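You operate a simulated robot arm through the tools that you are given. There is no shell and no other tool. Be economical: measure what you need, move in short steps, check, and stop when the job is done.

You run a simulated robot arm. Do the job below in one go: nothing can be reset, and whatever is moved stays where it is left.

TASK
Set both guide rods to the tray size on the card.
Fine: free the red clamp knob first and tighten it again at the end.

It is judged by the outcome, as a careful person would: the job done as asked, and still so three seconds after it is handed in. It fails if anything else is knocked over, pushed out of place, dropped, spilled or broken.

THE ROBOT
A 7-joint arm with a two-finger parallel gripper on a trunk, on a base that drives. Base frame: it is fixed to the floor where the robot stands at the start and does not move with it; the origin is under the middle of the robot, x ahead of it, y to its left, z up. Readings come in mm, degrees, newtons and seconds.
With the tool pointing down near the work surface it reaches from about 240 to 640 mm from the robot's upright axis, wherever it stands. Its first joint turns from -166.0 to 166.0 degrees. Places, roughly: green start button [400, 700, 1400]; lower guide rod [300, 500, 1000]; mains switch [400, 700, 1200]; red rod clamp knob [500, 0, 1200]; upper guide rod [300, 500, 1100]. Payload 1.57 kg.
The tool frame sits at the grasp point between the pads (the TCP): z along the fingers, y along the line on which they close. The tips reach 30 mm beyond it. Largest opening 80 mm; finger width 17, thickness 12; the body of the gripper, 40 by 82 mm, starts 80 mm behind the TCP.
Orientation is told as [roll, pitch, yaw] about the base's x, y, z axes, in that order, counted from this pose: with the fingers straight down and closing along the base's y, the tool's x points along the base's -x, its y along +y and its z along -z.

THE INTERFACE
- The arm moves only by the tool drive_tool. Its argument "plan" is a list of rows, each a list of 3 entries, a list of its own where there are three numbers: the shift along the tool's x, y, z in mm, then the turn, a rotation vector about the tool's x, y, z in degrees, then the closure in counts, from 0 (fully open) to 255 (shut). In form: [[[tx, ty, tz], [wx, wy, wz], gripper], ...]. A call has 1 to 12 rows; each row shifts and turns the commanded pose from where the row before left it, along the tool's axes as they then stand. Each row takes 0.2 s and may step no farther than 50 mm and 8.6 degrees from the row before; otherwise, or with a gripper value out of range, the whole call is refused. A pose out of reach is approached as far as the arm can. The call stops where the force on the tool passes 40 N (or 10 N more than at its start, if that is more) or the arm is blocked; 0.2 s more then pass. The fingers move at their own pace (about 72 mm/s each) and stop on an object; they squeeze with about 26 N. The grip force told is the motor's: it shows also when the fingers shut on nothing. Time passes only in rows, and 0.2 s behind the last, so rows that do not move let the fingers close. It gives the time, the measured TCP pose, the force on the tool (base axes), the opening and the grip force at its end, in the units of the frame above (readings bear some noise), with the torque about the TCP (base axes, N m) and any sound that the robot's microphone picked up, and new pictures: "pictures" is both (left out), scene, wrist or none.
- Cameras (640 x 400 px; columns grow to the right, rows downward): "scene" is now at [194.2, 73.5, 1564.6]; the picture's right is [0.96, -0.29, 0.00], its down [-0.22, -0.72, -0.66] and it looks along [0.19, 0.63, -0.75] (base axes); focal length 214 px, centre (320, 200). "wrist" rides on the gripper at [72, -7, -122] in the tool frame; the picture's right is [0.09, 1.00, 0.00], its down [-0.84, 0.08, -0.54] and it looks along [-0.54, 0.05, 0.84] (tool axes); focal length 238 px, centre (320, 200). There is no depth. A picture from a camera that has moved, and an enlarged one, comes with that camera's place and axes in the base frame and with its lens.
- lift_body(by): slides the trunk up (or, below 0, down) by that many mm; the arm and the scene camera ride with it, the base frame stays. It gives what a move gives, with no picture.
- roll_base(legs): drives the robot by 1 to 6 legs, each [ahead, left, turn to the left] in mm, mm and degrees, along the robot's own axes; the way and the turn of a leg run together, so that a leg with both is an arc; at most 1500 mm and 180 degrees a leg. The arm and the cameras ride along, it lands a little off, and it stops where it bumps. It gives what a move gives, and a new picture of the scene camera.
- pan_tilt(pan, tilt): turns the head with the scene camera to pan (to the left, within 86 degrees either way) and tilt (down, from -29 to 69), counted from straight ahead of the robot. It gives what a move gives, and a new picture of the scene camera.
- zoom(camera, box): a new picture of the part [left, top, right, bottom] of that camera's present view, enlarged. The clock stands still meanwhile.
- sign_off(): hands the job in; it is judged then, once.

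Work in short steps. Places have to be worked out from the pictures, the camera data and where the tool is seen: move nearer, look again, correct. Check each grasp and each placing, and mend what went wrong. You have 120 turns and 260 pictures in all, those below and enlarged ones among them. Open the gripper and draw the arm clear of the work before you hand the job in, unless the task says otherwise; then end with one line.

The tools are called after "Call:" by a JSON object that holds its "op" and its "data". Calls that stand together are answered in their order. drive_tool: Moves the arm, as the interface text tells. Its arguments: {"type":"object","properties":{"plan":{"type":"array"},"pictures":{"type":"string","enum":["both","scene","wrist","none"]}},"required":["plan"]} The other tools are called the same way: lift_body (by) slides the trunk up or down; roll_base (legs) drives the base; pan_tilt (pan, tilt) turns the head that bears the scene camera; zoom (camera, box) takes an enlarged picture of a part of a camera's view; sign_off () hands the job in.

At the start:

```text
clock: 0.0
tool_pos: [102.5, 416.1, 1388.2]
tcp_rot: [-1.4, 0.4, 0.6]
force: [-0.2, 0.5, 0.8]
wrist_torque: [0.02, -0.03, 0.02]
width: 80.3
grasp_force: 0.1
trunk travel left (down, up): [-800.0, 190.0]
robot x, y, heading: [-3.9, 2.8, 0.2]
head pan, tilt: [72.9, 49.0]
```

scene: 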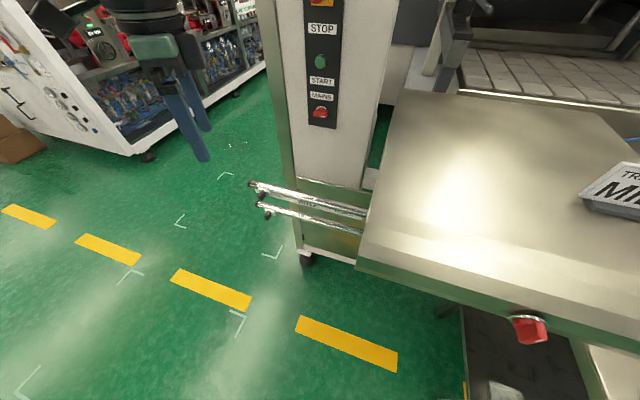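
wrist: 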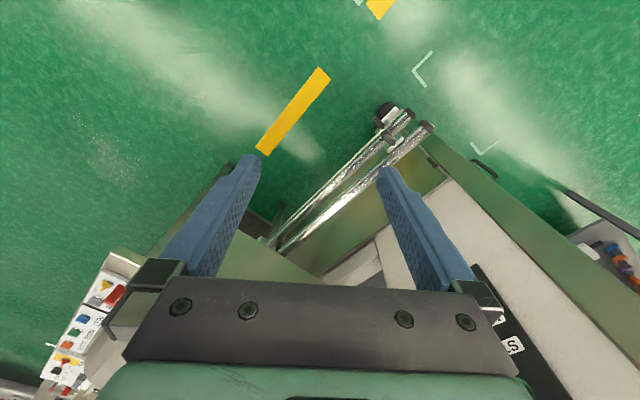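

The scene shows two rods at the machine's left side, a red knob at the table's front edge and a card cut off at the right. I pan the head right to see the card and the knob.

Call:
{"op": "pan_tilt", "data": {"pan": 30, "tilt": 40}}

Call:
{"op": "zoom", "data": {"camera": "scene", "box": [160, 100, 480, 300]}}

```text
clock: 1.1
tool_pos: [103.2, 415.5, 1388.0]
tcp_rot: [-1.5, 0.3, 0.5]
force: [-0.1, 0.7, 0.6]
wrist_torque: [-0.02, -0.01, 0.0]
width: 79.8
grasp_force: 0.0
trunk travel left (down, up): [-800.0, 190.0]
robot x, y, heading: [1.1, -0.3, -0.1]
head pan, tilt: [30.0, 40.0]
camera scene: at [244.9, 41.6, 1577.4], right [0.5, -0.87, 0.0], down [-0.56, -0.32, -0.77], along [0.66, 0.38, -0.64], focal length 214 px, centre (320, 200)
```

scene: 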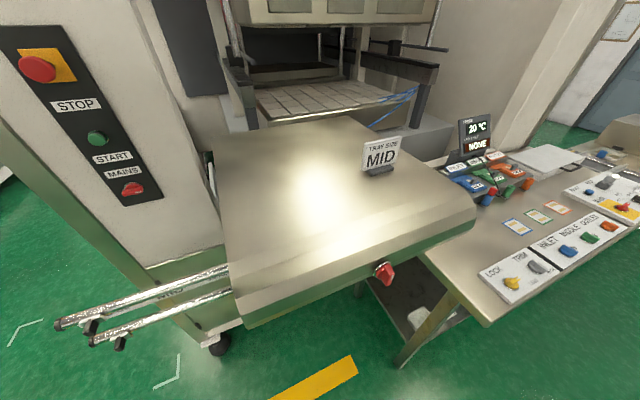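

```text
2.00 times, centred on (320, 200) of scene
camera zoom: at [244.9, 41.6, 1577.4], right [0.5, -0.87, 0.0], down [-0.56, -0.32, -0.77], along [0.66, 0.38, -0.64], focal length 429 px, centre (320, 200)
```

zoom: 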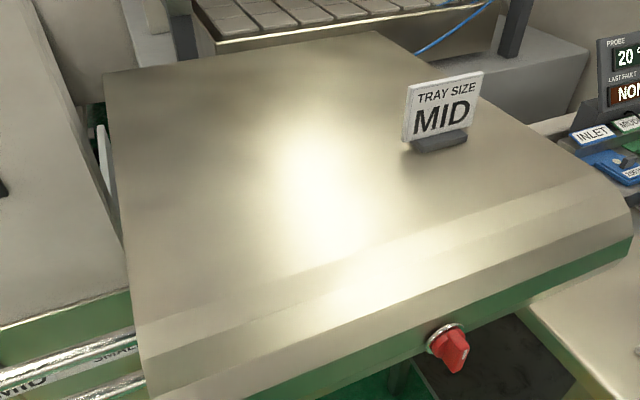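

The card says MID. The rods seem to have a scale plate behind them reading "SMALL… MID…". I zoom in on the rods.

Call:
{"op": "zoom", "data": {"camera": "scene", "box": [40, 250, 260, 387]}}

Call:
{"op": "zoom", "data": {"camera": "scene", "box": [340, 240, 440, 303]}}

```text
2.91 times, centred on (150, 318) of scene
camera zoom: at [244.9, 41.6, 1577.4], right [0.5, -0.87, 0.0], down [-0.56, -0.32, -0.77], along [0.66, 0.38, -0.64], focal length 624 px, centre (814, -145)
```

zoom: 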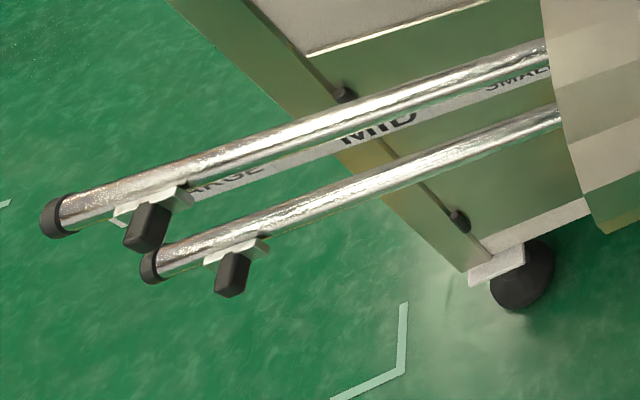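

```text
6.35 times, centred on (390, 272) of scene
camera zoom: at [244.9, 41.6, 1577.4], right [0.5, -0.87, 0.0], down [-0.56, -0.32, -0.77], along [0.66, 0.38, -0.64], focal length 1362 px, centre (-124, -254)
```

zoom: 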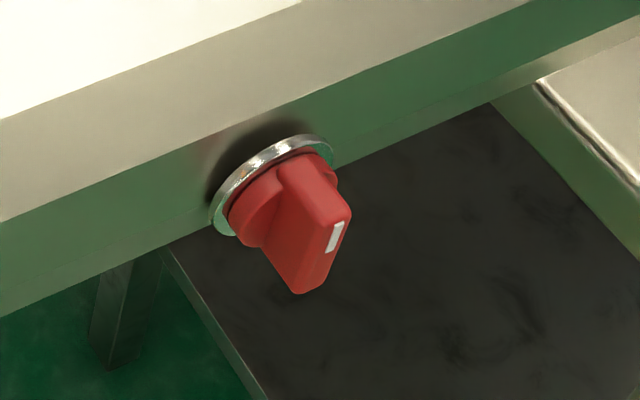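

The card says MID, and the sliders/handles are near LARGE. I pan to look straight at the rods.

Call:
{"op": "pan_tilt", "data": {"pan": 76, "tilt": 45}}

Call:
{"op": "zoom", "data": {"camera": "scene", "box": [230, 150, 390, 250]}}

Call:
{"op": "zoom", "data": {"camera": "wrist", "box": [250, 80, 490, 230]}}

```text
clock: 2.2
tool_pos: [101.7, 415.5, 1387.1]
tcp_rot: [-1.6, 0.5, 0.7]
force: [-0.1, 0.8, 0.0]
wrist_torque: [-0.02, -0.03, 0.01]
width: 79.9
grasp_force: 0.3
trunk travel left (down, up): [-800.0, 190.0]
robot x, y, heading: [-0.4, 3.7, 0.2]
head pan, tilt: [76.0, 45.0]
camera scene: at [191.1, 77.9, 1570.1], right [0.97, -0.24, 0.0], down [-0.17, -0.69, -0.71], along [0.17, 0.69, -0.71], focal length 214 px, centre (320, 200)
```

scene: 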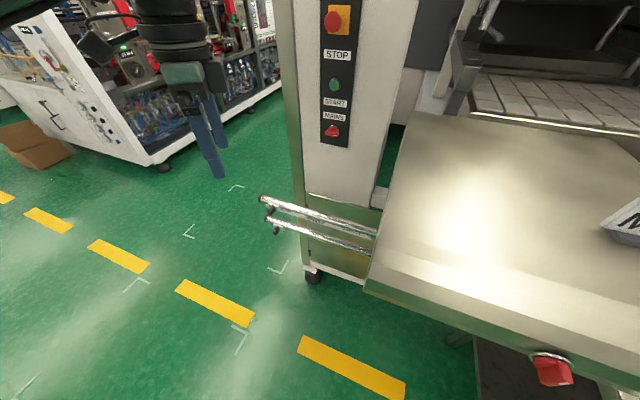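

```text
4.00 times, centred on (310, 200) of scene
camera zoom: at [191.1, 77.9, 1570.1], right [0.97, -0.24, 0.0], down [-0.17, -0.69, -0.71], along [0.17, 0.69, -0.71], focal length 858 px, centre (360, 200)
```

zoom: 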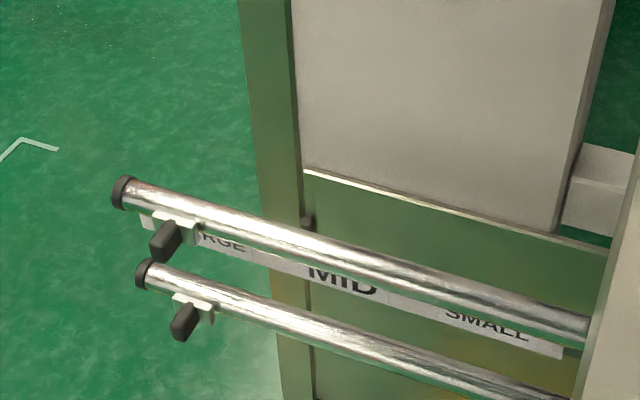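

```text
2.67 times, centred on (370, 155) of wrist
camera zoom: at [31.9, 412.0, 1510.9], right [-0.1, 0.99, -0.03], down [0.84, 0.1, 0.53], along [0.53, 0.03, -0.84], focal length 636 px, centre (187, 320)
```

zoom: 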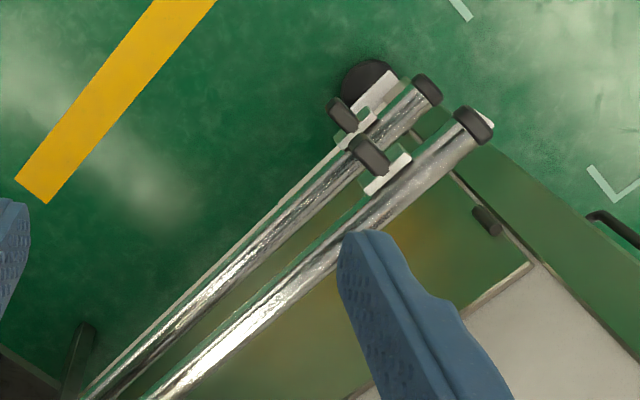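

Triangulating gives upper handle ≈ (153,533,1095) and lower ≈ (153,538,985). The machine's face normal points at about 54° heading, and MID is ~110 mm along (0.81,−0.59) from LARGE. The knob is ≈ (505,47,1200). I look right before driving, to see what is around.

Call:
{"op": "pan_tilt", "data": {"pan": -60, "tilt": 35}}

Call:
{"op": "pan_tilt", "data": {"pan": -20, "tilt": 40}}

```text
clock: 4.4
tool_pos: [102.8, 416.9, 1387.6]
tcp_rot: [-1.4, 0.4, 0.6]
force: [-0.9, -0.9, -0.2]
wrist_torque: [-0.02, -0.01, 0.0]
width: 80.0
grasp_force: 0.0
trunk travel left (down, up): [-800.0, 190.0]
robot x, y, heading: [2.0, 0.6, -0.2]
head pan, tilt: [-60.0, 35.0]
camera scene: at [215.4, -77.2, 1585.0], right [-0.87, -0.5, 0.0], down [-0.29, 0.5, -0.82], along [0.41, -0.71, -0.57], focal length 214 px, centre (320, 200)
```

scene: 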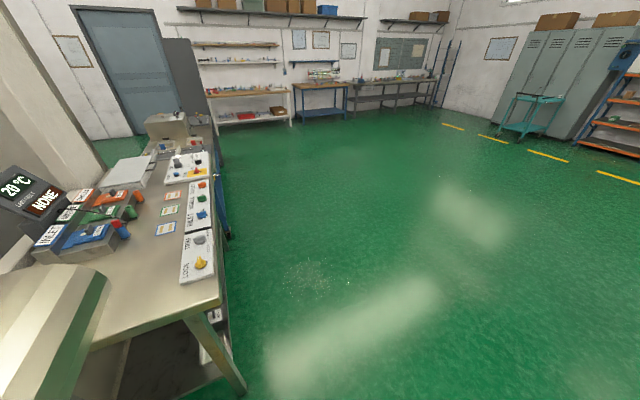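

```text
clock: 5.5
tool_pos: [103.6, 415.3, 1387.7]
tcp_rot: [-1.5, 0.4, 0.6]
force: [0.3, 0.3, 0.8]
wrist_torque: [0.01, 0.0, 0.02]
width: 79.8
grasp_force: 0.0
trunk travel left (down, up): [-800.0, 190.0]
robot x, y, heading: [2.5, -1.7, -0.1]
head pan, tilt: [-20.0, 40.0]
camera scene: at [251.2, -30.2, 1577.4], right [-0.34, -0.94, 0.0], down [-0.6, 0.22, -0.77], along [0.72, -0.26, -0.64], focal length 214 px, centre (320, 200)
```

scene: 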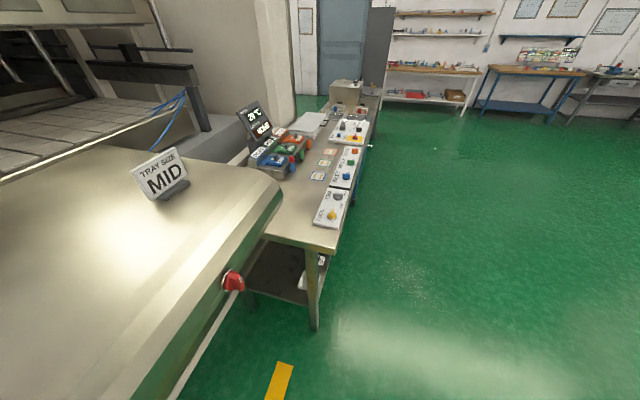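

The floor is clear, and the refined knob estimate is (489,47,1222). I turn to face the machine and shift right and back in front of the knob.

Call:
{"op": "roll_base", "data": {"legs": [[0, 0, 54], [-200, -350, 0]]}}

Call:
{"op": "pan_tilt", "data": {"pan": 0, "tilt": 40}}

```text
clock: 10.4
tool_pos: [-108.2, -38.8, 1387.7]
tcp_rot: [-1.5, 0.4, 55.0]
force: [-0.1, -1.0, -0.8]
wrist_torque: [0.0, -0.01, 0.02]
width: 80.2
grasp_force: 0.0
trunk travel left (down, up): [-800.0, 190.0]
robot x, y, heading: [172.1, -361.6, 54.9]
head pan, tilt: [-20.0, 40.0]
camera scene: at [340.4, -178.8, 1577.4], right [0.57, -0.82, 0.0], down [-0.53, -0.36, -0.77], along [0.63, 0.43, -0.64], focal length 214 px, centre (320, 200)
```

scene: 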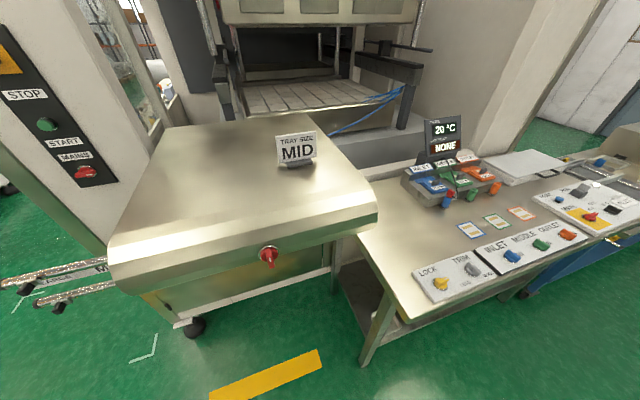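

```text
clock: 11.3
tool_pos: [-108.0, -38.9, 1387.2]
tcp_rot: [-1.6, 0.5, 55.2]
force: [0.4, -0.2, 1.0]
wrist_torque: [0.0, -0.02, 0.0]
width: 79.8
grasp_force: 0.2
trunk travel left (down, up): [-800.0, 190.0]
robot x, y, heading: [168.5, -365.9, 54.8]
head pan, tilt: [0.0, 40.0]
camera scene: at [319.7, -157.7, 1577.4], right [0.81, -0.58, 0.0], down [-0.37, -0.52, -0.77], along [0.44, 0.62, -0.64], focal length 214 px, centre (320, 200)
```

scene: 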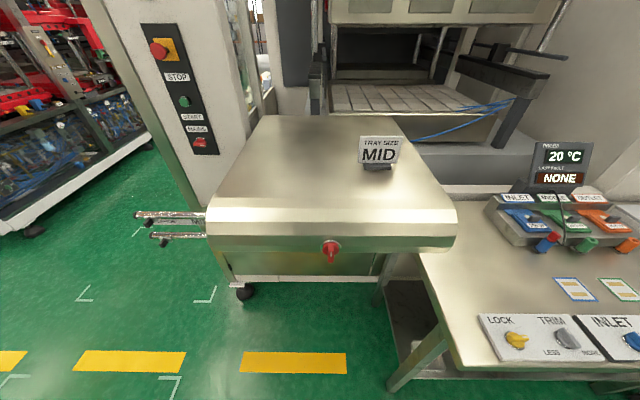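

The table front is square to the robot, and the knob tip is about 516 mm ahead and 25 mm right of the robot axis at z≈1222. I swing the arm round to the front at its present height.

Call:
{"op": "drive_tool", "data": {"plan": [[[-22, -44, 0], [0, 0, 0], 0], [[-22, -44, 0], [0, 0, 0], 0], [[-22, -44, 0], [0, 0, 0], 0], [[-22, -44, 0], [0, 0, 0], 0], [[-22, -44, 0], [0, 0, 0], 0], [[-22, -44, 0], [0, 0, 0], 0], [[-22, -44, 0], [0, 0, 0], 0], [[-22, -44, 0], [0, 0, 0], 0], [[-22, -44, 0], [0, 0, 0], 0], [[-22, -44, 0], [0, 0, 0], 0]]}}

```text
clock: 12.3
tool_pos: [105.8, -62.9, 1373.2]
tcp_rot: [-10.1, -7.6, 52.5]
force: [0.1, -0.6, 0.2]
wrist_torque: [-0.02, -0.02, 0.01]
width: 80.1
grasp_force: 0.0
out of reach, approached as far as the arm can: row 5
trunk travel left (down, up): [-800.0, 190.0]
robot x, y, heading: [171.1, -365.5, 54.6]
head pan, tilt: [0.0, 40.0]
stopped in row 5: the arm was blocked; the commanded pose is now the measured one
camera scene: at [320.3, -157.9, 1577.3], right [0.81, -0.58, 0.0], down [-0.37, -0.52, -0.77], along [0.44, 0.62, -0.64], focal length 214 px, centre (320, 200)
camera wrist: at [40.6, -122.1, 1485.1], right [-0.82, 0.54, -0.18], down [0.33, 0.71, 0.63], along [0.47, 0.45, -0.76], focal length 238 px, centre (320, 200)
```

scene: 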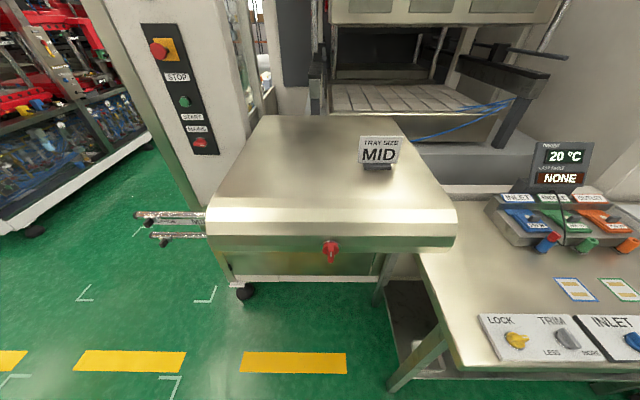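
wrist: 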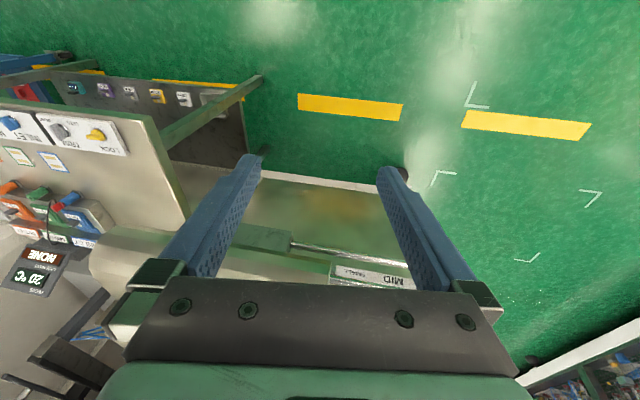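

The arm hit a reach limit (too high and too close in), which tilted the tool. I level the tool again while lowering it toward z≈1240, well clear of the table.

Call:
{"op": "drive_tool", "data": {"plan": [[[0, 0, 40], [0, 0, 0], 0], [[0, 0, 40], [-5, 3.8, -1.1], 0], [[0, 0, 40], [-5, 3.8, -1.1], 0], [[0, 0, 20], [0, 0, 0], 0]], "pictures": "none"}}

```text
clock: 13.0
tool_pos: [131.0, -56.8, 1286.2]
tcp_rot: [-12.3, -11.3, 54.0]
force: [-0.7, 0.1, -0.8]
wrist_torque: [0.0, 0.0, 0.03]
width: 79.9
grasp_force: 0.0
out of reach, approached as far as the arm can: row 2, 3
trunk travel left (down, up): [-800.0, 190.0]
robot x, y, heading: [171.6, -365.1, 54.7]
head pan, tilt: [0.0, 40.0]
stopped in row 3: the arm was blocked; the commanded pose is now the measured one
```

Still limited. I move outward, back toward a comfortable radius, and level the tool there.

Call:
{"op": "drive_tool", "data": {"plan": [[[-30, 30, 0], [0, 0, 0], 0], [[-30, 30, 0], [0, 0, 0], 0], [[-20, 20, 0], [-4, 4, 0], 0], [[-10, 10, 0], [-4, 4, 0], 0], [[0, 0, 0], [-4, 3, 0], 0]], "pictures": "scene"}}

Call:
{"op": "lift_body", "data": {"by": 150}}

```text
clock: 14.2
tool_pos: [116.2, 69.2, 1268.0]
tcp_rot: [-4.3, -1.5, 53.1]
force: [-0.6, 0.3, 0.7]
wrist_torque: [-0.01, 0.01, 0.0]
width: 80.0
grasp_force: 0.1
out of reach, approached as far as the arm can: row 5
trunk travel left (down, up): [-800.0, 190.0]
robot x, y, heading: [172.9, -370.1, 54.5]
head pan, tilt: [0.0, 40.0]
camera scene: at [319.7, -158.0, 1577.4], right [0.81, -0.58, 0.0], down [-0.37, -0.52, -0.77], along [0.44, 0.62, -0.64], focal length 214 px, centre (320, 200)
```

scene: 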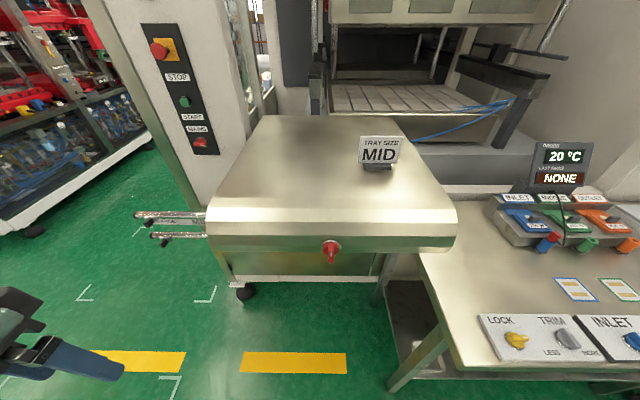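

```text
clock: 15.9
tool_pos: [116.1, 67.9, 1417.1]
tcp_rot: [-4.3, -1.3, 52.6]
force: [0.3, -0.6, 0.3]
wrist_torque: [0.0, 0.01, 0.01]
width: 79.9
grasp_force: 0.2
trunk travel left (down, up): [-950.0, 40.0]
robot x, y, heading: [167.1, -364.8, 54.3]
head pan, tilt: [0.0, 40.0]
```

The wrist roll joint seems to be at its limit, so I roll the tool the other way (camera to the outside). That also gives me camera-above when the tool is pitched horizontal.

Call:
{"op": "drive_tool", "data": {"plan": [[[0, 0, 0], [0, 0, 8.5], 0], [[0, 0, 0], [0, 0, 8.5], 0], [[0, 0, 0], [0, 0, 8.5], 0], [[0, 0, 0], [0, 0, 8.5], 0], [[0, 0, 0], [0, 0, 8.5], 0], [[0, 0, 0], [0, 0, 8.5], 0], [[0, 0, 0], [0, 0, 8.5], 0], [[0, 0, 0], [0, 0, 8.5], 0], [[0, 0, 0], [0, 0, 8.5], 0], [[0, 0, 0], [0, 0, 8.5], 0], [[0, 0, 0], [0, 0, 8.5], 0], [[0, 0, 0], [0, 0, 8.5], 0]], "pictures": "none"}}

```text
clock: 18.5
tool_pos: [113.0, 69.7, 1427.0]
tcp_rot: [0.6, -1.5, -50.0]
force: [0.2, -1.3, 0.4]
wrist_torque: [0.0, 0.0, 0.0]
width: 80.0
grasp_force: 0.1
trunk travel left (down, up): [-950.0, 40.0]
robot x, y, heading: [171.0, -360.4, 54.5]
head pan, tilt: [0.0, 40.0]
```

That worked. I continue the roll to camera-outward, square with the machine.

Call:
{"op": "drive_tool", "data": {"plan": [[[0, 0, 5], [0, 0, 8.35], 0], [[0, 0, 5], [0, 0, 8.35], 0], [[0, 0, 5], [0, 0, 8.35], 0], [[0, 0, 5], [0, 0, 8.35], 0], [[0, 0, 5], [0, 0, 8.35], 0], [[0, 0, 5], [0, 0, 8.35], 0], [[0, 0, 5], [0, 0, 8.35], 0], [[0, 0, 5], [0, 0, 8.35], 0], [[0, 0, 5], [0, 0, 8.35], 0]], "pictures": "none"}}

```text
clock: 20.5
tool_pos: [107.3, 71.9, 1390.4]
tcp_rot: [0.1, 0.3, -124.7]
force: [0.3, -0.1, -0.6]
wrist_torque: [-0.01, 0.0, 0.03]
width: 80.1
grasp_force: 0.0
trunk travel left (down, up): [-950.0, 40.0]
robot x, y, heading: [171.2, -363.2, 54.7]
head pan, tilt: [0.0, 40.0]
```

Now tool x points into the machine and y to the right. I move right to line up with the knob.

Call:
{"op": "drive_tool", "data": {"plan": [[[6, 41, 0], [0, 0, 0], 0], [[6, 41, 0], [0, 0, 0], 0], [[6, 41, 0], [0, 0, 0], 0], [[6, 41, 0], [0, 0, 0], 0], [[6, 41, 0], [0, 0, 0], 0], [[6, 41, 0], [0, 0, 0], 0], [[6, 41, 0], [0, 0, 0], 0], [[6, 41, 0], [0, 0, 0], 0]]}}

```text
clock: 22.3
tool_pos: [407.8, -82.4, 1384.4]
tcp_rot: [4.2, -1.8, -122.8]
force: [1.4, -0.3, -0.4]
wrist_torque: [-0.02, 0.01, 0.02]
width: 79.9
grasp_force: 0.0
trunk travel left (down, up): [-950.0, 40.0]
robot x, y, heading: [174.2, -369.6, 54.5]
head pan, tilt: [0.0, 40.0]
camera scene: at [321.4, -157.6, 1727.2], right [0.81, -0.58, 0.0], down [-0.37, -0.52, -0.77], along [0.44, 0.62, -0.64], focal length 214 px, centre (320, 200)
camera wrist: at [435.4, -8.9, 1503.6], right [0.89, -0.46, 0.07], down [-0.41, -0.71, 0.57], along [-0.21, -0.54, -0.82], focal length 238 px, centre (320, 200)
```

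scene: 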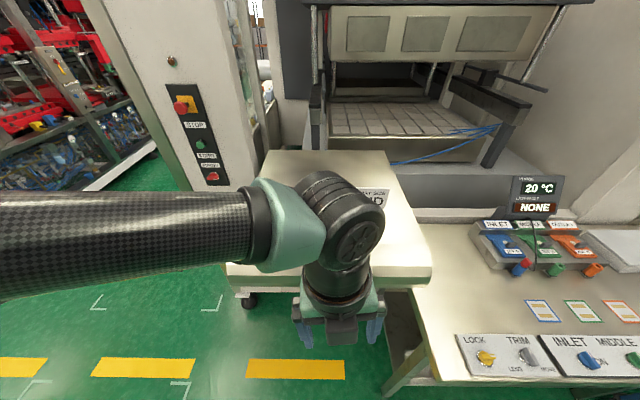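
wrist: 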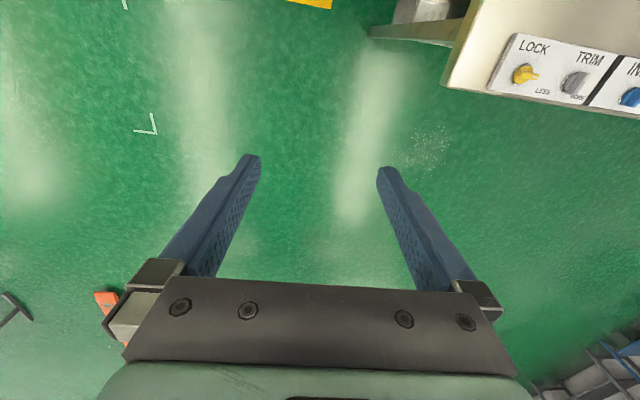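

The arm passed to the front. Now I pitch the tool up toward horizontal in place.

Call:
{"op": "drive_tool", "data": {"plan": [[[0, 0, 0], [0, 8.2, 0], 0], [[0, 0, 0], [0, 8.2, 0], 0], [[0, 0, 0], [0, 8.2, 0], 0], [[0, 0, 0], [0, 8.2, 0], 0], [[0, 0, 0], [0, 8.2, 0], 0], [[0, 0, 0], [0, 8.2, 0], 0]]}}

```text
clock: 23.7
tool_pos: [461.4, -11.9, 1390.6]
tcp_rot: [0.1, 49.6, -124.5]
force: [-0.6, 0.5, 0.4]
wrist_torque: [0.0, -0.01, 0.04]
width: 79.9
grasp_force: 0.0
out of reach, approached as far as the arm can: row 3, 4, 5, 6
trunk travel left (down, up): [-950.0, 40.0]
robot x, y, heading: [168.8, -361.4, 54.5]
head pan, tilt: [0.0, 40.0]
camera scene: at [320.3, -157.5, 1727.3], right [0.81, -0.58, 0.0], down [-0.37, -0.52, -0.77], along [0.44, 0.62, -0.64], focal length 214 px, centre (320, 200)
camera wrist: at [429.5, -46.4, 1524.9], right [0.85, -0.52, 0.07], down [-0.48, -0.83, -0.29], along [0.21, 0.21, -0.96], focal length 238 px, centre (320, 200)
```

scene: 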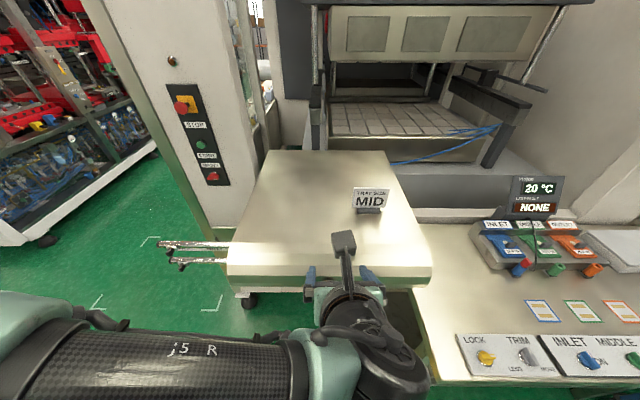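
wrist: 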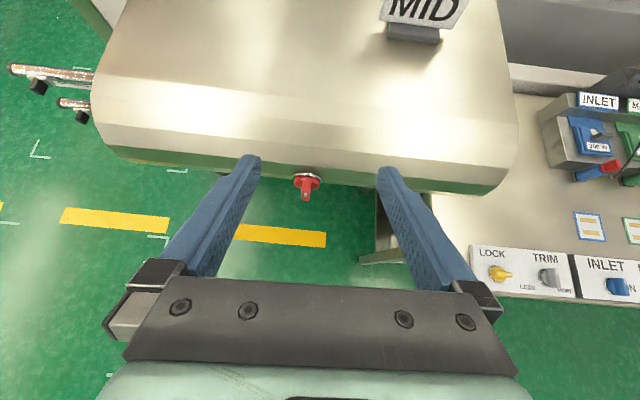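

Pitching works but wants more distance. I back the base up 130 mm, then finish the pitch.

Call:
{"op": "roll_base", "data": {"legs": [[-130, 0, 0]]}}

Call:
{"op": "drive_tool", "data": {"plan": [[[10, 0, 20], [0, 8, 0], 0], [[10, 0, 20], [0, 8, 0], 0], [[10, 0, 20], [0, 8, 0], 0], [[10, 0, 20], [0, 8, 0], 0], [[0, 0, 20], [0, 8, 0], 0], [[0, 0, 0], [0, 0, 0], 0]]}}

```text
clock: 25.0
tool_pos: [386.1, -117.1, 1390.2]
tcp_rot: [0.4, 49.5, -124.1]
force: [0.7, -0.2, -1.1]
wrist_torque: [0.01, -0.02, 0.05]
width: 79.9
grasp_force: 0.0
trunk travel left (down, up): [-950.0, 40.0]
robot x, y, heading: [98.6, -470.1, 54.3]
head pan, tilt: [0.0, 40.0]
camera scene: at [245.9, -261.4, 1727.0], right [0.81, -0.58, 0.0], down [-0.37, -0.52, -0.77], along [0.44, 0.62, -0.64], focal length 214 px, centre (320, 200)
```

scene: 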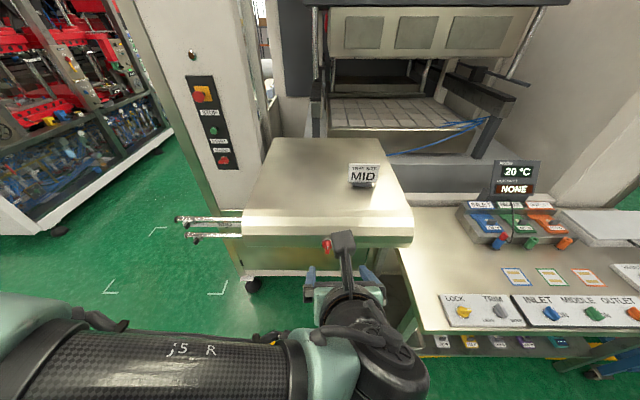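

```text
clock: 26.4
tool_pos: [416.6, -100.2, 1383.1]
tcp_rot: [4.6, 59.4, -118.7]
force: [0.6, -0.5, 0.1]
wrist_torque: [0.01, -0.03, 0.02]
width: 80.0
grasp_force: 0.0
out of reach, approached as far as the arm can: row 2, 3, 4, 5
trunk travel left (down, up): [-950.0, 40.0]
robot x, y, heading: [96.0, -468.6, 54.3]
head pan, tilt: [0.0, 40.0]
camera scene: at [242.3, -263.3, 1727.7], right [0.81, -0.58, 0.0], down [-0.37, -0.52, -0.77], along [0.44, 0.62, -0.64], focal length 214 px, centre (320, 200)
camera wrist: at [370.9, -151.6, 1507.3], right [0.86, -0.5, 0.12], down [-0.4, -0.8, -0.44], along [0.32, 0.33, -0.89], focal length 238 px, centre (320, 200)
```

scene: 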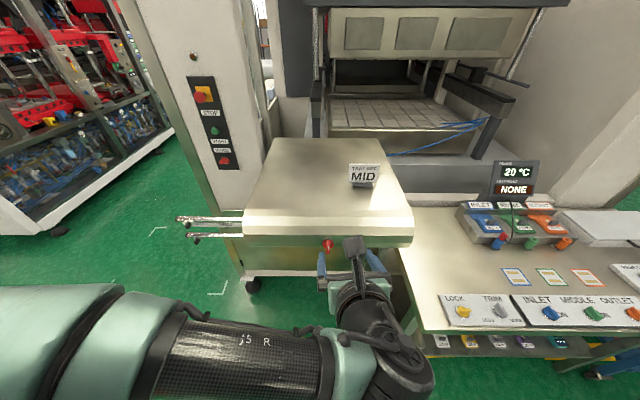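
wrist: 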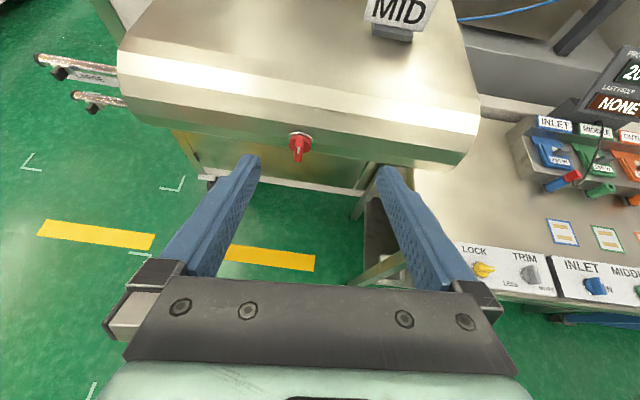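

Still limited at this height. I move the tool forward and down toward knob height while pitching further.

Call:
{"op": "drive_tool", "data": {"plan": [[[-20, 0, 31], [0, 0, 0], 0], [[-20, 0, 31], [0, 5, 0], 0], [[-20, 0, 31], [0, 6, 0], 0], [[-20, 0, 25], [0, 6, 0], 0], [[-20, 0, 10], [0, 6, 0], 0]]}}

```text
clock: 27.6
tool_pos: [560.3, -118.7, 1332.8]
tcp_rot: [15.0, 81.6, -106.9]
force: [-0.6, 0.1, 0.7]
wrist_torque: [0.0, -0.02, 0.02]
width: 80.0
grasp_force: 0.0
out of reach, approached as far as the arm can: row 1, 2, 3, 4, 5
trunk travel left (down, up): [-950.0, 40.0]
robot x, y, heading: [95.8, -469.1, 54.5]
head pan, tilt: [0.0, 40.0]
camera scene: at [245.6, -263.9, 1727.4], right [0.81, -0.58, 0.0], down [-0.37, -0.52, -0.77], along [0.44, 0.62, -0.64], focal length 214 px, centre (320, 200)
camera wrist: at [491.9, -206.8, 1421.9], right [0.85, -0.51, 0.13], down [-0.25, -0.61, -0.75], along [0.46, 0.6, -0.65], focal length 238 px, centre (320, 200)
```

scene: 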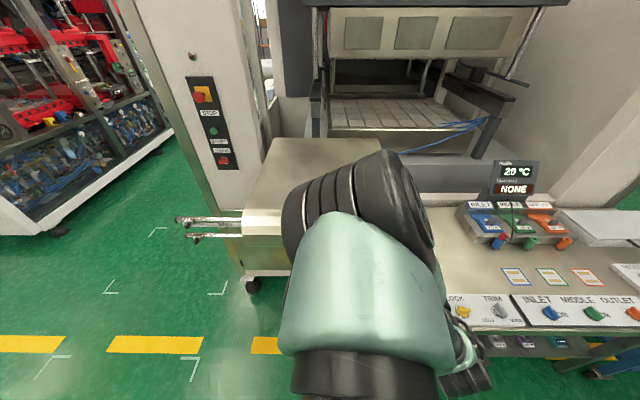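
wrist: 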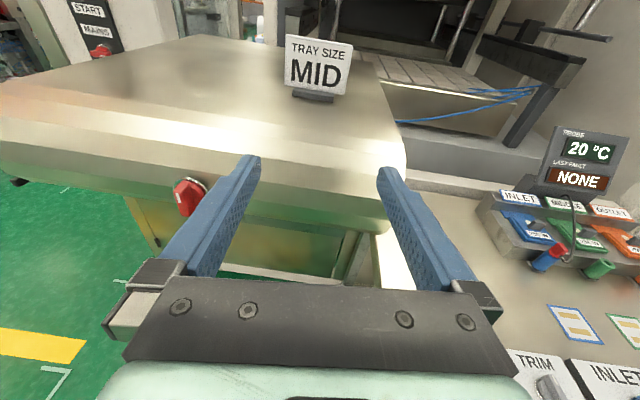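

I see my commands had over-pitched to about 112°, beyond reach, so the arm only approached it. I bring the command back to level and nearer.

Call:
{"op": "drive_tool", "data": {"plan": [[[14, 0, -34], [0, -7.5, 0], 0], [[10, 0, -34], [0, -7.5, 0], 0], [[4, 0, -34], [0, -7.5, 0], 0], [[0, 0, 0], [0, 0, 0], 0]]}}

```text
clock: 28.6
tool_pos: [506.1, -196.2, 1385.9]
tcp_rot: [4.6, 59.8, -118.7]
force: [-0.6, 0.2, 0.5]
wrist_torque: [-0.03, -0.01, -0.01]
width: 80.1
grasp_force: 0.1
trunk travel left (down, up): [-950.0, 40.0]
robot x, y, heading: [96.4, -470.7, 54.8]
head pan, tilt: [0.0, 40.0]
camera scene: at [245.0, -263.2, 1727.4], right [0.81, -0.58, 0.0], down [-0.37, -0.52, -0.77], along [0.44, 0.62, -0.64], focal length 214 px, centre (320, 200)
camera wrist: at [457.9, -247.4, 1509.7], right [0.86, -0.5, 0.12], down [-0.4, -0.8, -0.45], along [0.32, 0.34, -0.89], focal length 238 px, centre (320, 200)
```

scene: 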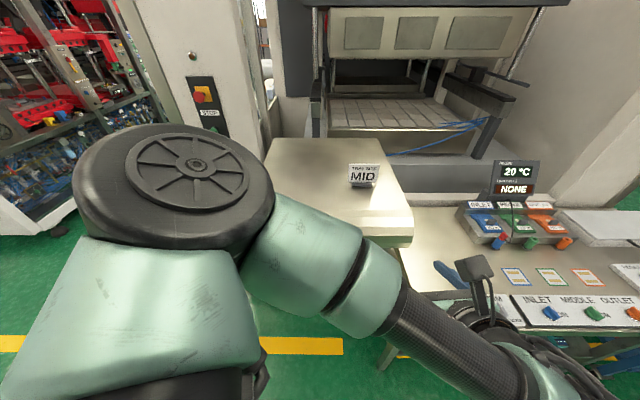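
wrist: 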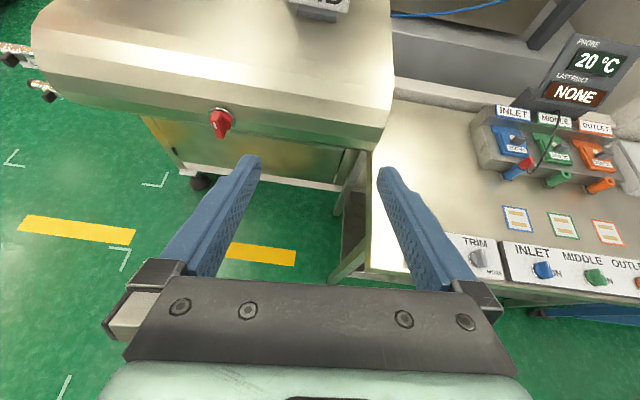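

Now reachable. I translate down and left toward the knob approach point, without turning yet.

Call:
{"op": "drive_tool", "data": {"plan": [[[-18, -28, 34], [0, 0, 0], 0], [[-18, -28, 34], [0, 0, 0], 0], [[-18, -28, 34], [0, 0, 0], 0], [[-18, -28, 34], [0, 0, 0], 0], [[0, 0, 0], [0, 0, 0], 0]], "pictures": "wrist"}}

Call:
{"op": "drive_tool", "data": {"plan": [[[0, 0, 0], [0, 6, 0], 0], [[0, 0, 0], [0, 6, 0], 0], [[0, 0, 0], [0, 6, 0], 0], [[0, 0, 0], [0, 6, 0], 0], [[0, 0, 0], [0, 0, 0], 0]]}}

```text
clock: 29.8
tool_pos: [486.0, -82.0, 1271.4]
tcp_rot: [3.5, 59.2, -118.6]
force: [0.5, -0.3, 0.0]
wrist_torque: [-0.01, 0.02, -0.01]
width: 79.9
grasp_force: 0.0
out of reach, approached as far as the arm can: row 4
trunk travel left (down, up): [-950.0, 40.0]
robot x, y, heading: [92.9, -468.1, 54.6]
head pan, tilt: [0.0, 40.0]
camera wrist: at [441.0, -133.9, 1395.7], right [0.87, -0.48, 0.11], down [-0.39, -0.81, -0.44], along [0.3, 0.34, -0.89], focal length 238 px, centre (320, 200)
```

wrist: 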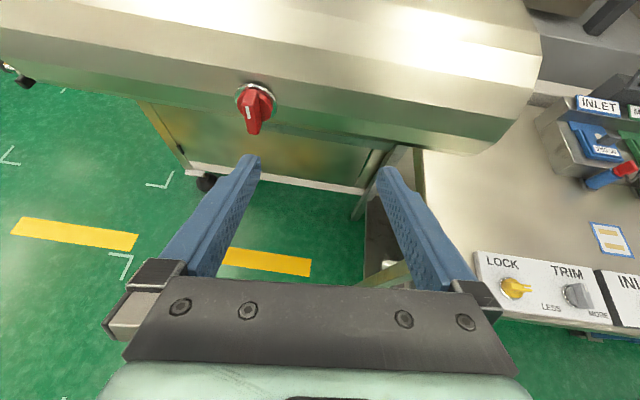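

```text
clock: 31.0
tool_pos: [550.8, -134.8, 1338.5]
tcp_rot: [19.9, 83.3, -102.3]
force: [0.5, -0.4, -0.2]
wrist_torque: [0.0, 0.02, -0.01]
width: 80.2
grasp_force: 0.0
out of reach, approached as far as the arm can: row 1, 2, 3, 4
trunk travel left (down, up): [-950.0, 40.0]
robot x, y, heading: [95.8, -471.8, 54.6]
head pan, tilt: [0.0, 40.0]
camera scene: at [244.3, -262.8, 1727.4], right [0.81, -0.58, 0.0], down [-0.37, -0.52, -0.77], along [0.44, 0.62, -0.64], focal length 214 px, centre (320, 200)
camera wrist: at [482.4, -224.6, 1424.7], right [0.85, -0.52, 0.13], down [-0.24, -0.59, -0.77], along [0.47, 0.62, -0.63], focal length 238 px, centre (320, 200)
```

scene: 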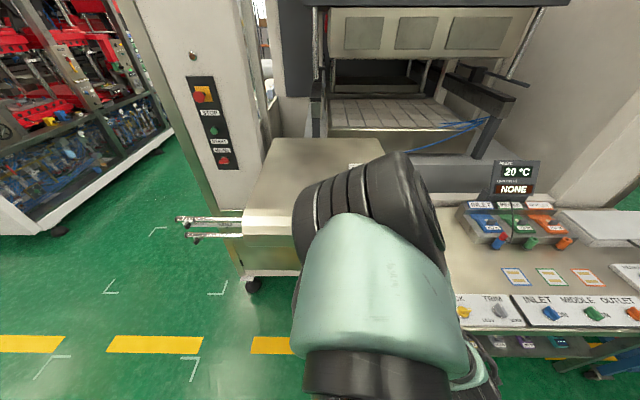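
wrist: 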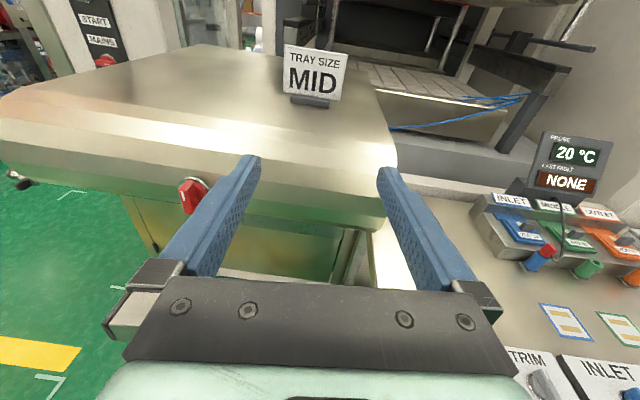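

The geometry suggests the shoulder is too high for a level tool at this height: the forearm has to slope steeply and the wrist bend runs out. The space under the tool is clear, so I lower the trunk 200 mm and then bring the tool back up and left.

Call:
{"op": "lift_body", "data": {"by": -200}}

Call:
{"op": "drive_tool", "data": {"plan": [[[30, -30, 0], [0, 0, 0], 0], [[30, -30, 0], [0, 0, 0], 0], [[30, -30, 0], [0, 0, 0], 0], [[30, -30, 0], [0, 0, 0], 0], [[20, -30, 0], [0, 0, 0], 0], [[0, 0, 0], [0, 0, 0], 0]]}}

```text
clock: 33.2
tool_pos: [551.1, -134.2, 1139.0]
tcp_rot: [19.4, 83.2, -102.9]
force: [0.2, -0.9, 0.1]
wrist_torque: [-0.01, -0.02, -0.01]
width: 79.9
grasp_force: 0.0
trunk travel left (down, up): [-750.0, 240.0]
robot x, y, heading: [96.0, -475.2, 54.7]
head pan, tilt: [0.0, 40.0]
```

```text
clock: 34.6
tool_pos: [492.1, -104.3, 1254.4]
tcp_rot: [15.7, 80.4, -106.6]
force: [0.5, -0.2, 1.2]
wrist_torque: [-0.01, 0.01, 0.02]
width: 79.8
grasp_force: 0.0
out of reach, approached as far as the arm can: row 2, 3, 4, 5
trunk travel left (down, up): [-750.0, 240.0]
robot x, y, heading: [97.6, -468.7, 54.7]
head pan, tilt: [0.0, 40.0]
camera scene: at [221.3, -248.4, 1533.9], right [0.96, -0.29, 0.0], down [-0.17, -0.56, -0.81], along [0.23, 0.78, -0.58], focal length 214 px, centre (320, 200)
camera wrist: at [424.4, -191.0, 1345.0], right [0.85, -0.51, 0.14], down [-0.26, -0.63, -0.73], along [0.46, 0.59, -0.67], focal length 238 px, centre (320, 200)
```

scene: 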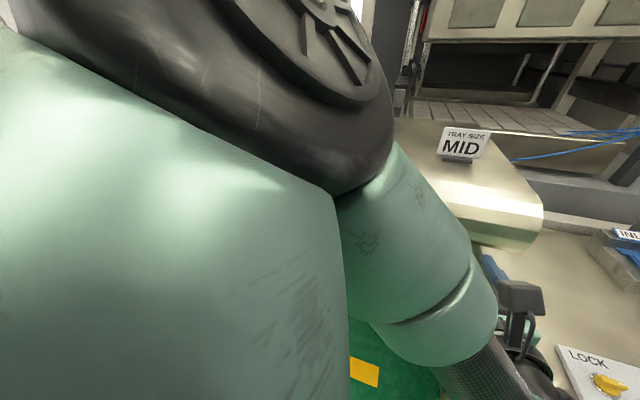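
wrist: 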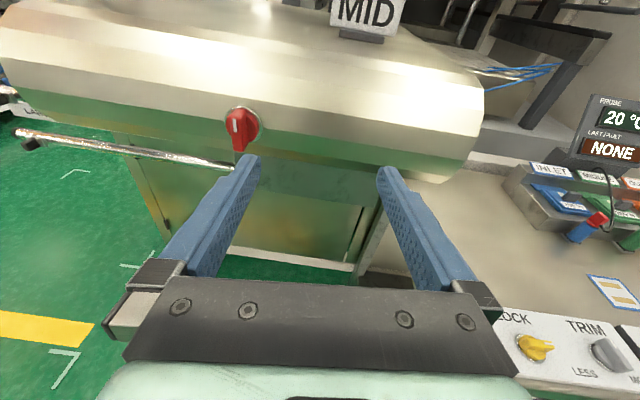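

The scene camera's axes have turned although the head pan still reads 0, so the elbow seems to have pressed on the head. The front is crowded by the head, so work should be done to the robot's left. I swing the arm left in an arc away from the head.

Call:
{"op": "drive_tool", "data": {"plan": [[[0, -40, -10], [0, -4, 0], 0], [[0, -40, -5], [5, -4, 0], 0], [[0, -40, 0], [5, -4, 0], 0], [[0, -40, 0], [5, 0, 0], 0], [[0, -40, 0], [5, 0, 0], 0], [[0, -40, 0], [5, 0, 0], 0]]}}

```text
clock: 36.0
tool_pos: [281.5, -34.5, 1224.3]
tcp_rot: [-15.8, 71.5, -113.2]
force: [-0.4, 0.3, -0.1]
wrist_torque: [0.0, -0.03, 0.0]
width: 80.2
grasp_force: 0.1
out of reach, approached as far as the arm can: row 1, 6
trunk travel left (down, up): [-750.0, 240.0]
robot x, y, heading: [99.7, -466.2, 54.5]
head pan, tilt: [0.0, 40.0]
camera scene: at [244.5, -263.1, 1527.4], right [0.81, -0.58, 0.0], down [-0.37, -0.52, -0.77], along [0.44, 0.62, -0.64], focal length 214 px, centre (320, 200)
camera wrist: at [270.8, -128.4, 1331.1], right [0.99, -0.11, 0.0], down [-0.09, -0.77, -0.63], along [0.07, 0.63, -0.77], focal length 238 px, centre (320, 200)
```

scene: 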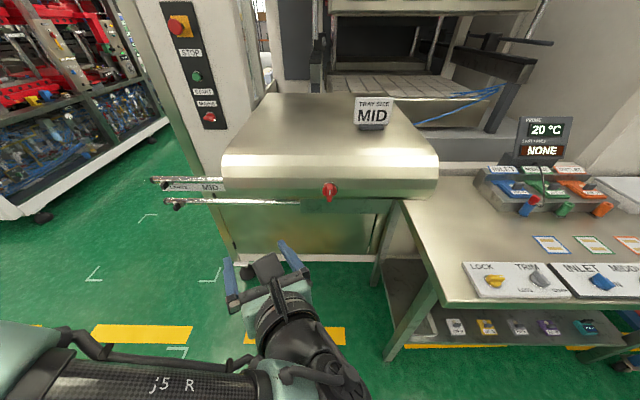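
wrist: 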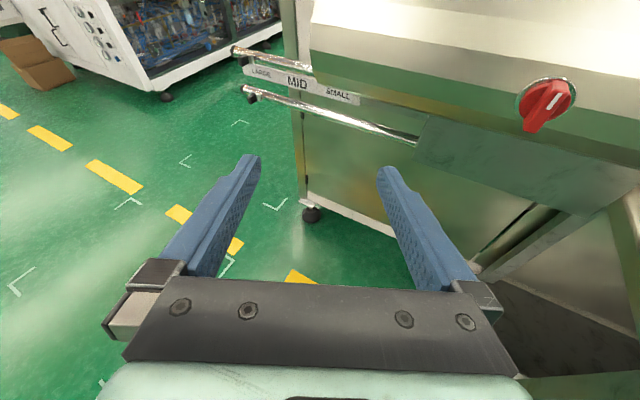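

The head is free again. I continue swinging the arm to the left side, clear of everything.

Call:
{"op": "drive_tool", "data": {"plan": [[[0, -48, 0], [3.5, 0, 0], 0], [[0, -48, 0], [3.5, 0, 0], 0], [[0, -48, 0], [3.5, 0, 0], 0], [[0, -48, 0], [3.5, 0, 0], 0], [[0, -48, 0], [3.5, 0, 0], 0], [[0, -48, 0], [3.5, 0, 0], 0], [[0, -48, 0], [3.5, 0, 0], 0], [[0, 0, 0], [0, 0, 0], 0]]}}

```text
clock: 37.8
tool_pos: [100.6, -4.9, 1223.5]
tcp_rot: [-30.3, 69.2, -104.3]
force: [0.1, -0.2, -0.7]
wrist_torque: [-0.01, -0.01, -0.04]
width: 80.0
grasp_force: 0.1
out of reach, approached as far as the arm can: row 1, 2, 3, 4, 5, 6, 7
trunk travel left (down, up): [-750.0, 240.0]
robot x, y, heading: [94.7, -470.3, 54.6]
head pan, tilt: [0.0, 40.0]
camera scene: at [245.3, -262.8, 1527.3], right [0.81, -0.58, 0.0], down [-0.37, -0.52, -0.77], along [0.44, 0.62, -0.64], focal length 214 px, centre (320, 200)
camera wrist: at [135.7, -92.4, 1329.9], right [0.96, 0.27, -0.09], down [0.16, -0.76, -0.63], along [-0.24, 0.59, -0.77], focal length 238 px, centre (320, 200)
```

scene: 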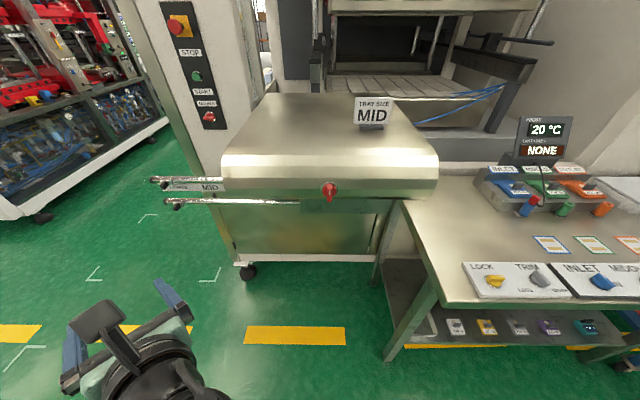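
wrist: 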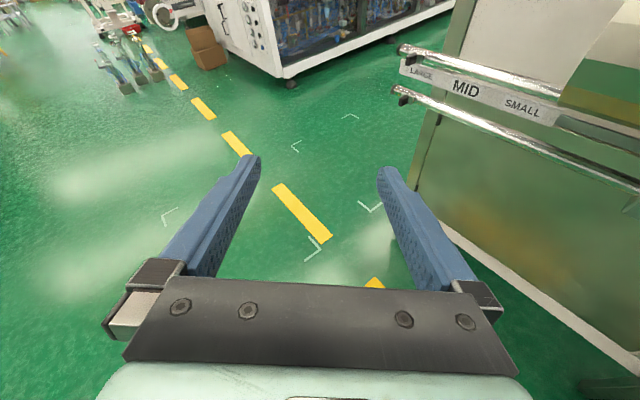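

The arm is now off to the left at azimuth ~35°. I lower the trunk 350 mm here in free space, then raise the tool relative to it and level it.

Call:
{"op": "lift_body", "data": {"by": -350}}

Call:
{"op": "drive_tool", "data": {"plan": [[[45, 0, -15], [0, 0, 0], 0], [[45, 0, -15], [0, 0, 0], 0], [[45, 0, -15], [0, 0, 0], 0], [[45, 0, -15], [0, 0, 0], 0], [[45, 0, -15], [0, 0, 0], 0], [[45, 0, -15], [0, 0, 0], 0], [[40, 0, 0], [0, 5, 0], 0], [[0, 0, 0], [0, 5, 0], 0], [[0, 0, 0], [0, 5, 0], 0], [[0, 0, 0], [0, 0, 0], 0]]}}

```text
clock: 41.2
tool_pos: [98.8, -3.7, 874.4]
tcp_rot: [-30.0, 69.5, -103.7]
force: [-0.2, -0.1, 0.3]
wrist_torque: [0.0, 0.07, 0.0]
width: 79.9
grasp_force: 0.1
trunk travel left (down, up): [-400.0, 590.0]
robot x, y, heading: [93.4, -467.4, 54.7]
head pan, tilt: [0.0, 40.0]
```

```text
clock: 43.4
tool_pos: [157.3, 19.2, 1209.9]
tcp_rot: [-90.6, 78.5, -165.1]
force: [-0.1, 0.2, -0.8]
wrist_torque: [-0.02, -0.01, 0.0]
width: 79.6
grasp_force: 0.1
out of reach, approached as far as the arm can: row 1
trunk travel left (down, up): [-400.0, 590.0]
robot x, y, heading: [95.5, -473.0, 54.3]
head pan, tilt: [0.0, 40.0]
camera scene: at [242.2, -263.7, 1173.5], right [0.83, -0.56, 0.0], down [-0.38, -0.56, -0.74], along [0.41, 0.61, -0.68], focal length 214 px, centre (320, 200)
camera wrist: at [198.1, -95.2, 1282.5], right [0.96, 0.27, -0.11], down [0.06, -0.54, -0.84], along [-0.28, 0.79, -0.54], focal length 238 px, centre (320, 200)
```

scene: 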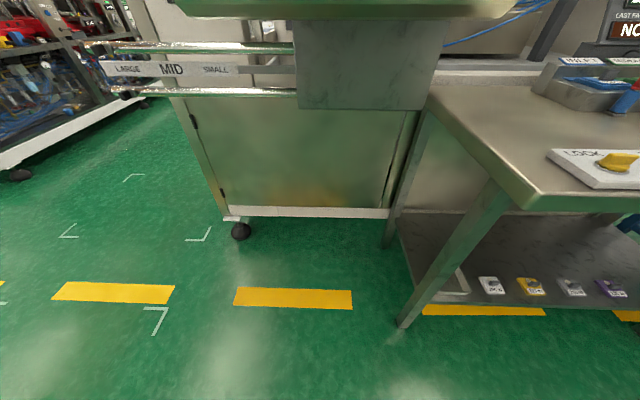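
wrist: 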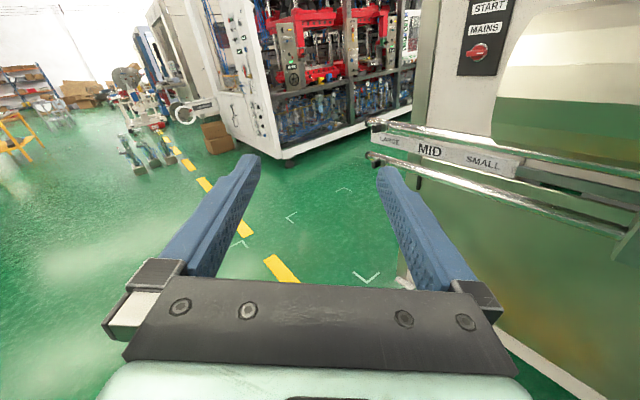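

With the trunk low the tool levels out properly at z≈1210. I back the base off 250 mm and turn it right 51°, so the tool squares with the machine while the arm works on the robot's left.

Call:
{"op": "roll_base", "data": {"legs": [[-250, 0, 0], [0, 0, -51]]}}

Call:
{"op": "pan_tilt", "data": {"pan": 45, "tilt": 10}}

Call:
{"op": "drive_tool", "data": {"plan": [[[0, 0, 0], [0, 0, 0], 0]], "pictures": "wrist"}}

```text
clock: 47.5
tool_pos: [369.3, -414.8, 1208.8]
tcp_rot: [-90.1, 78.5, 144.6]
force: [-0.1, -1.2, -0.3]
wrist_torque: [-0.01, -0.03, -0.02]
width: 80.1
grasp_force: 0.0
trunk travel left (down, up): [-400.0, 590.0]
robot x, y, heading: [-50.2, -674.8, 3.9]
head pan, tilt: [0.0, 40.0]
camera scene: at [203.4, -658.6, 1173.1], right [0.07, -1.0, 0.0], down [-0.68, -0.05, -0.73], along [0.73, 0.05, -0.68], focal length 214 px, centre (320, 200)
```

scene: 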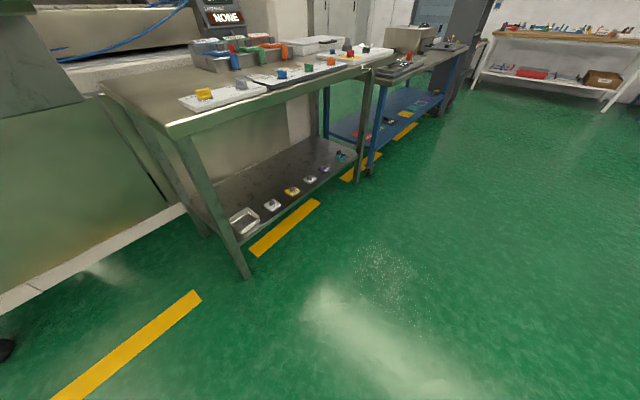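

```text
clock: 48.6
tool_pos: [370.1, -414.6, 1209.8]
tcp_rot: [-90.3, 78.5, 144.3]
force: [-0.1, 0.3, -0.9]
wrist_torque: [-0.01, 0.02, -0.01]
width: 80.0
grasp_force: 0.1
trunk travel left (down, up): [-400.0, 590.0]
robot x, y, heading: [-51.1, -674.3, 3.9]
head pan, tilt: [45.0, 10.0]
camera scene: at [182.0, -594.7, 1225.0], right [0.75, -0.66, 0.0], down [-0.11, -0.13, -0.98], along [0.65, 0.74, -0.17], focal length 214 px, centre (320, 200)
```

scene: 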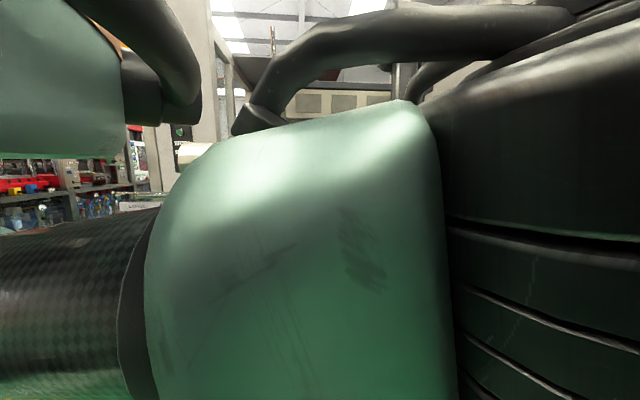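

```text
clock: 49.0
tool_pos: [369.1, -414.1, 1208.6]
tcp_rot: [-90.1, 78.5, 144.5]
force: [1.3, -0.1, 0.3]
wrist_torque: [0.0, 0.01, -0.04]
width: 79.6
grasp_force: 0.2
trunk travel left (down, up): [-400.0, 590.0]
robot x, y, heading: [-47.9, -673.0, 3.6]
head pan, tilt: [45.0, 10.0]
camera wrist: at [304.9, -518.1, 1282.2], right [0.81, -0.57, -0.11], down [-0.39, -0.39, -0.84], along [0.44, 0.72, -0.54], focal length 238 px, centre (320, 200)
```

wrist: 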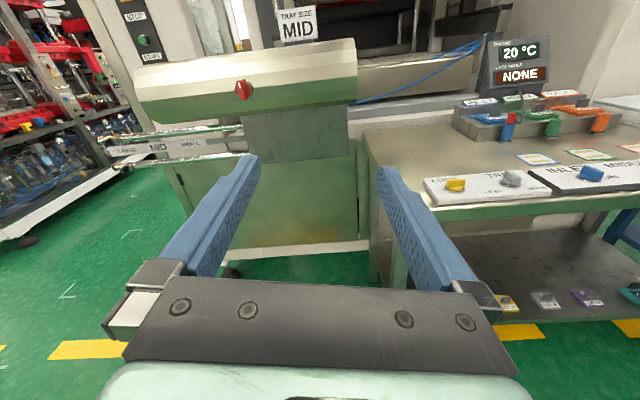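

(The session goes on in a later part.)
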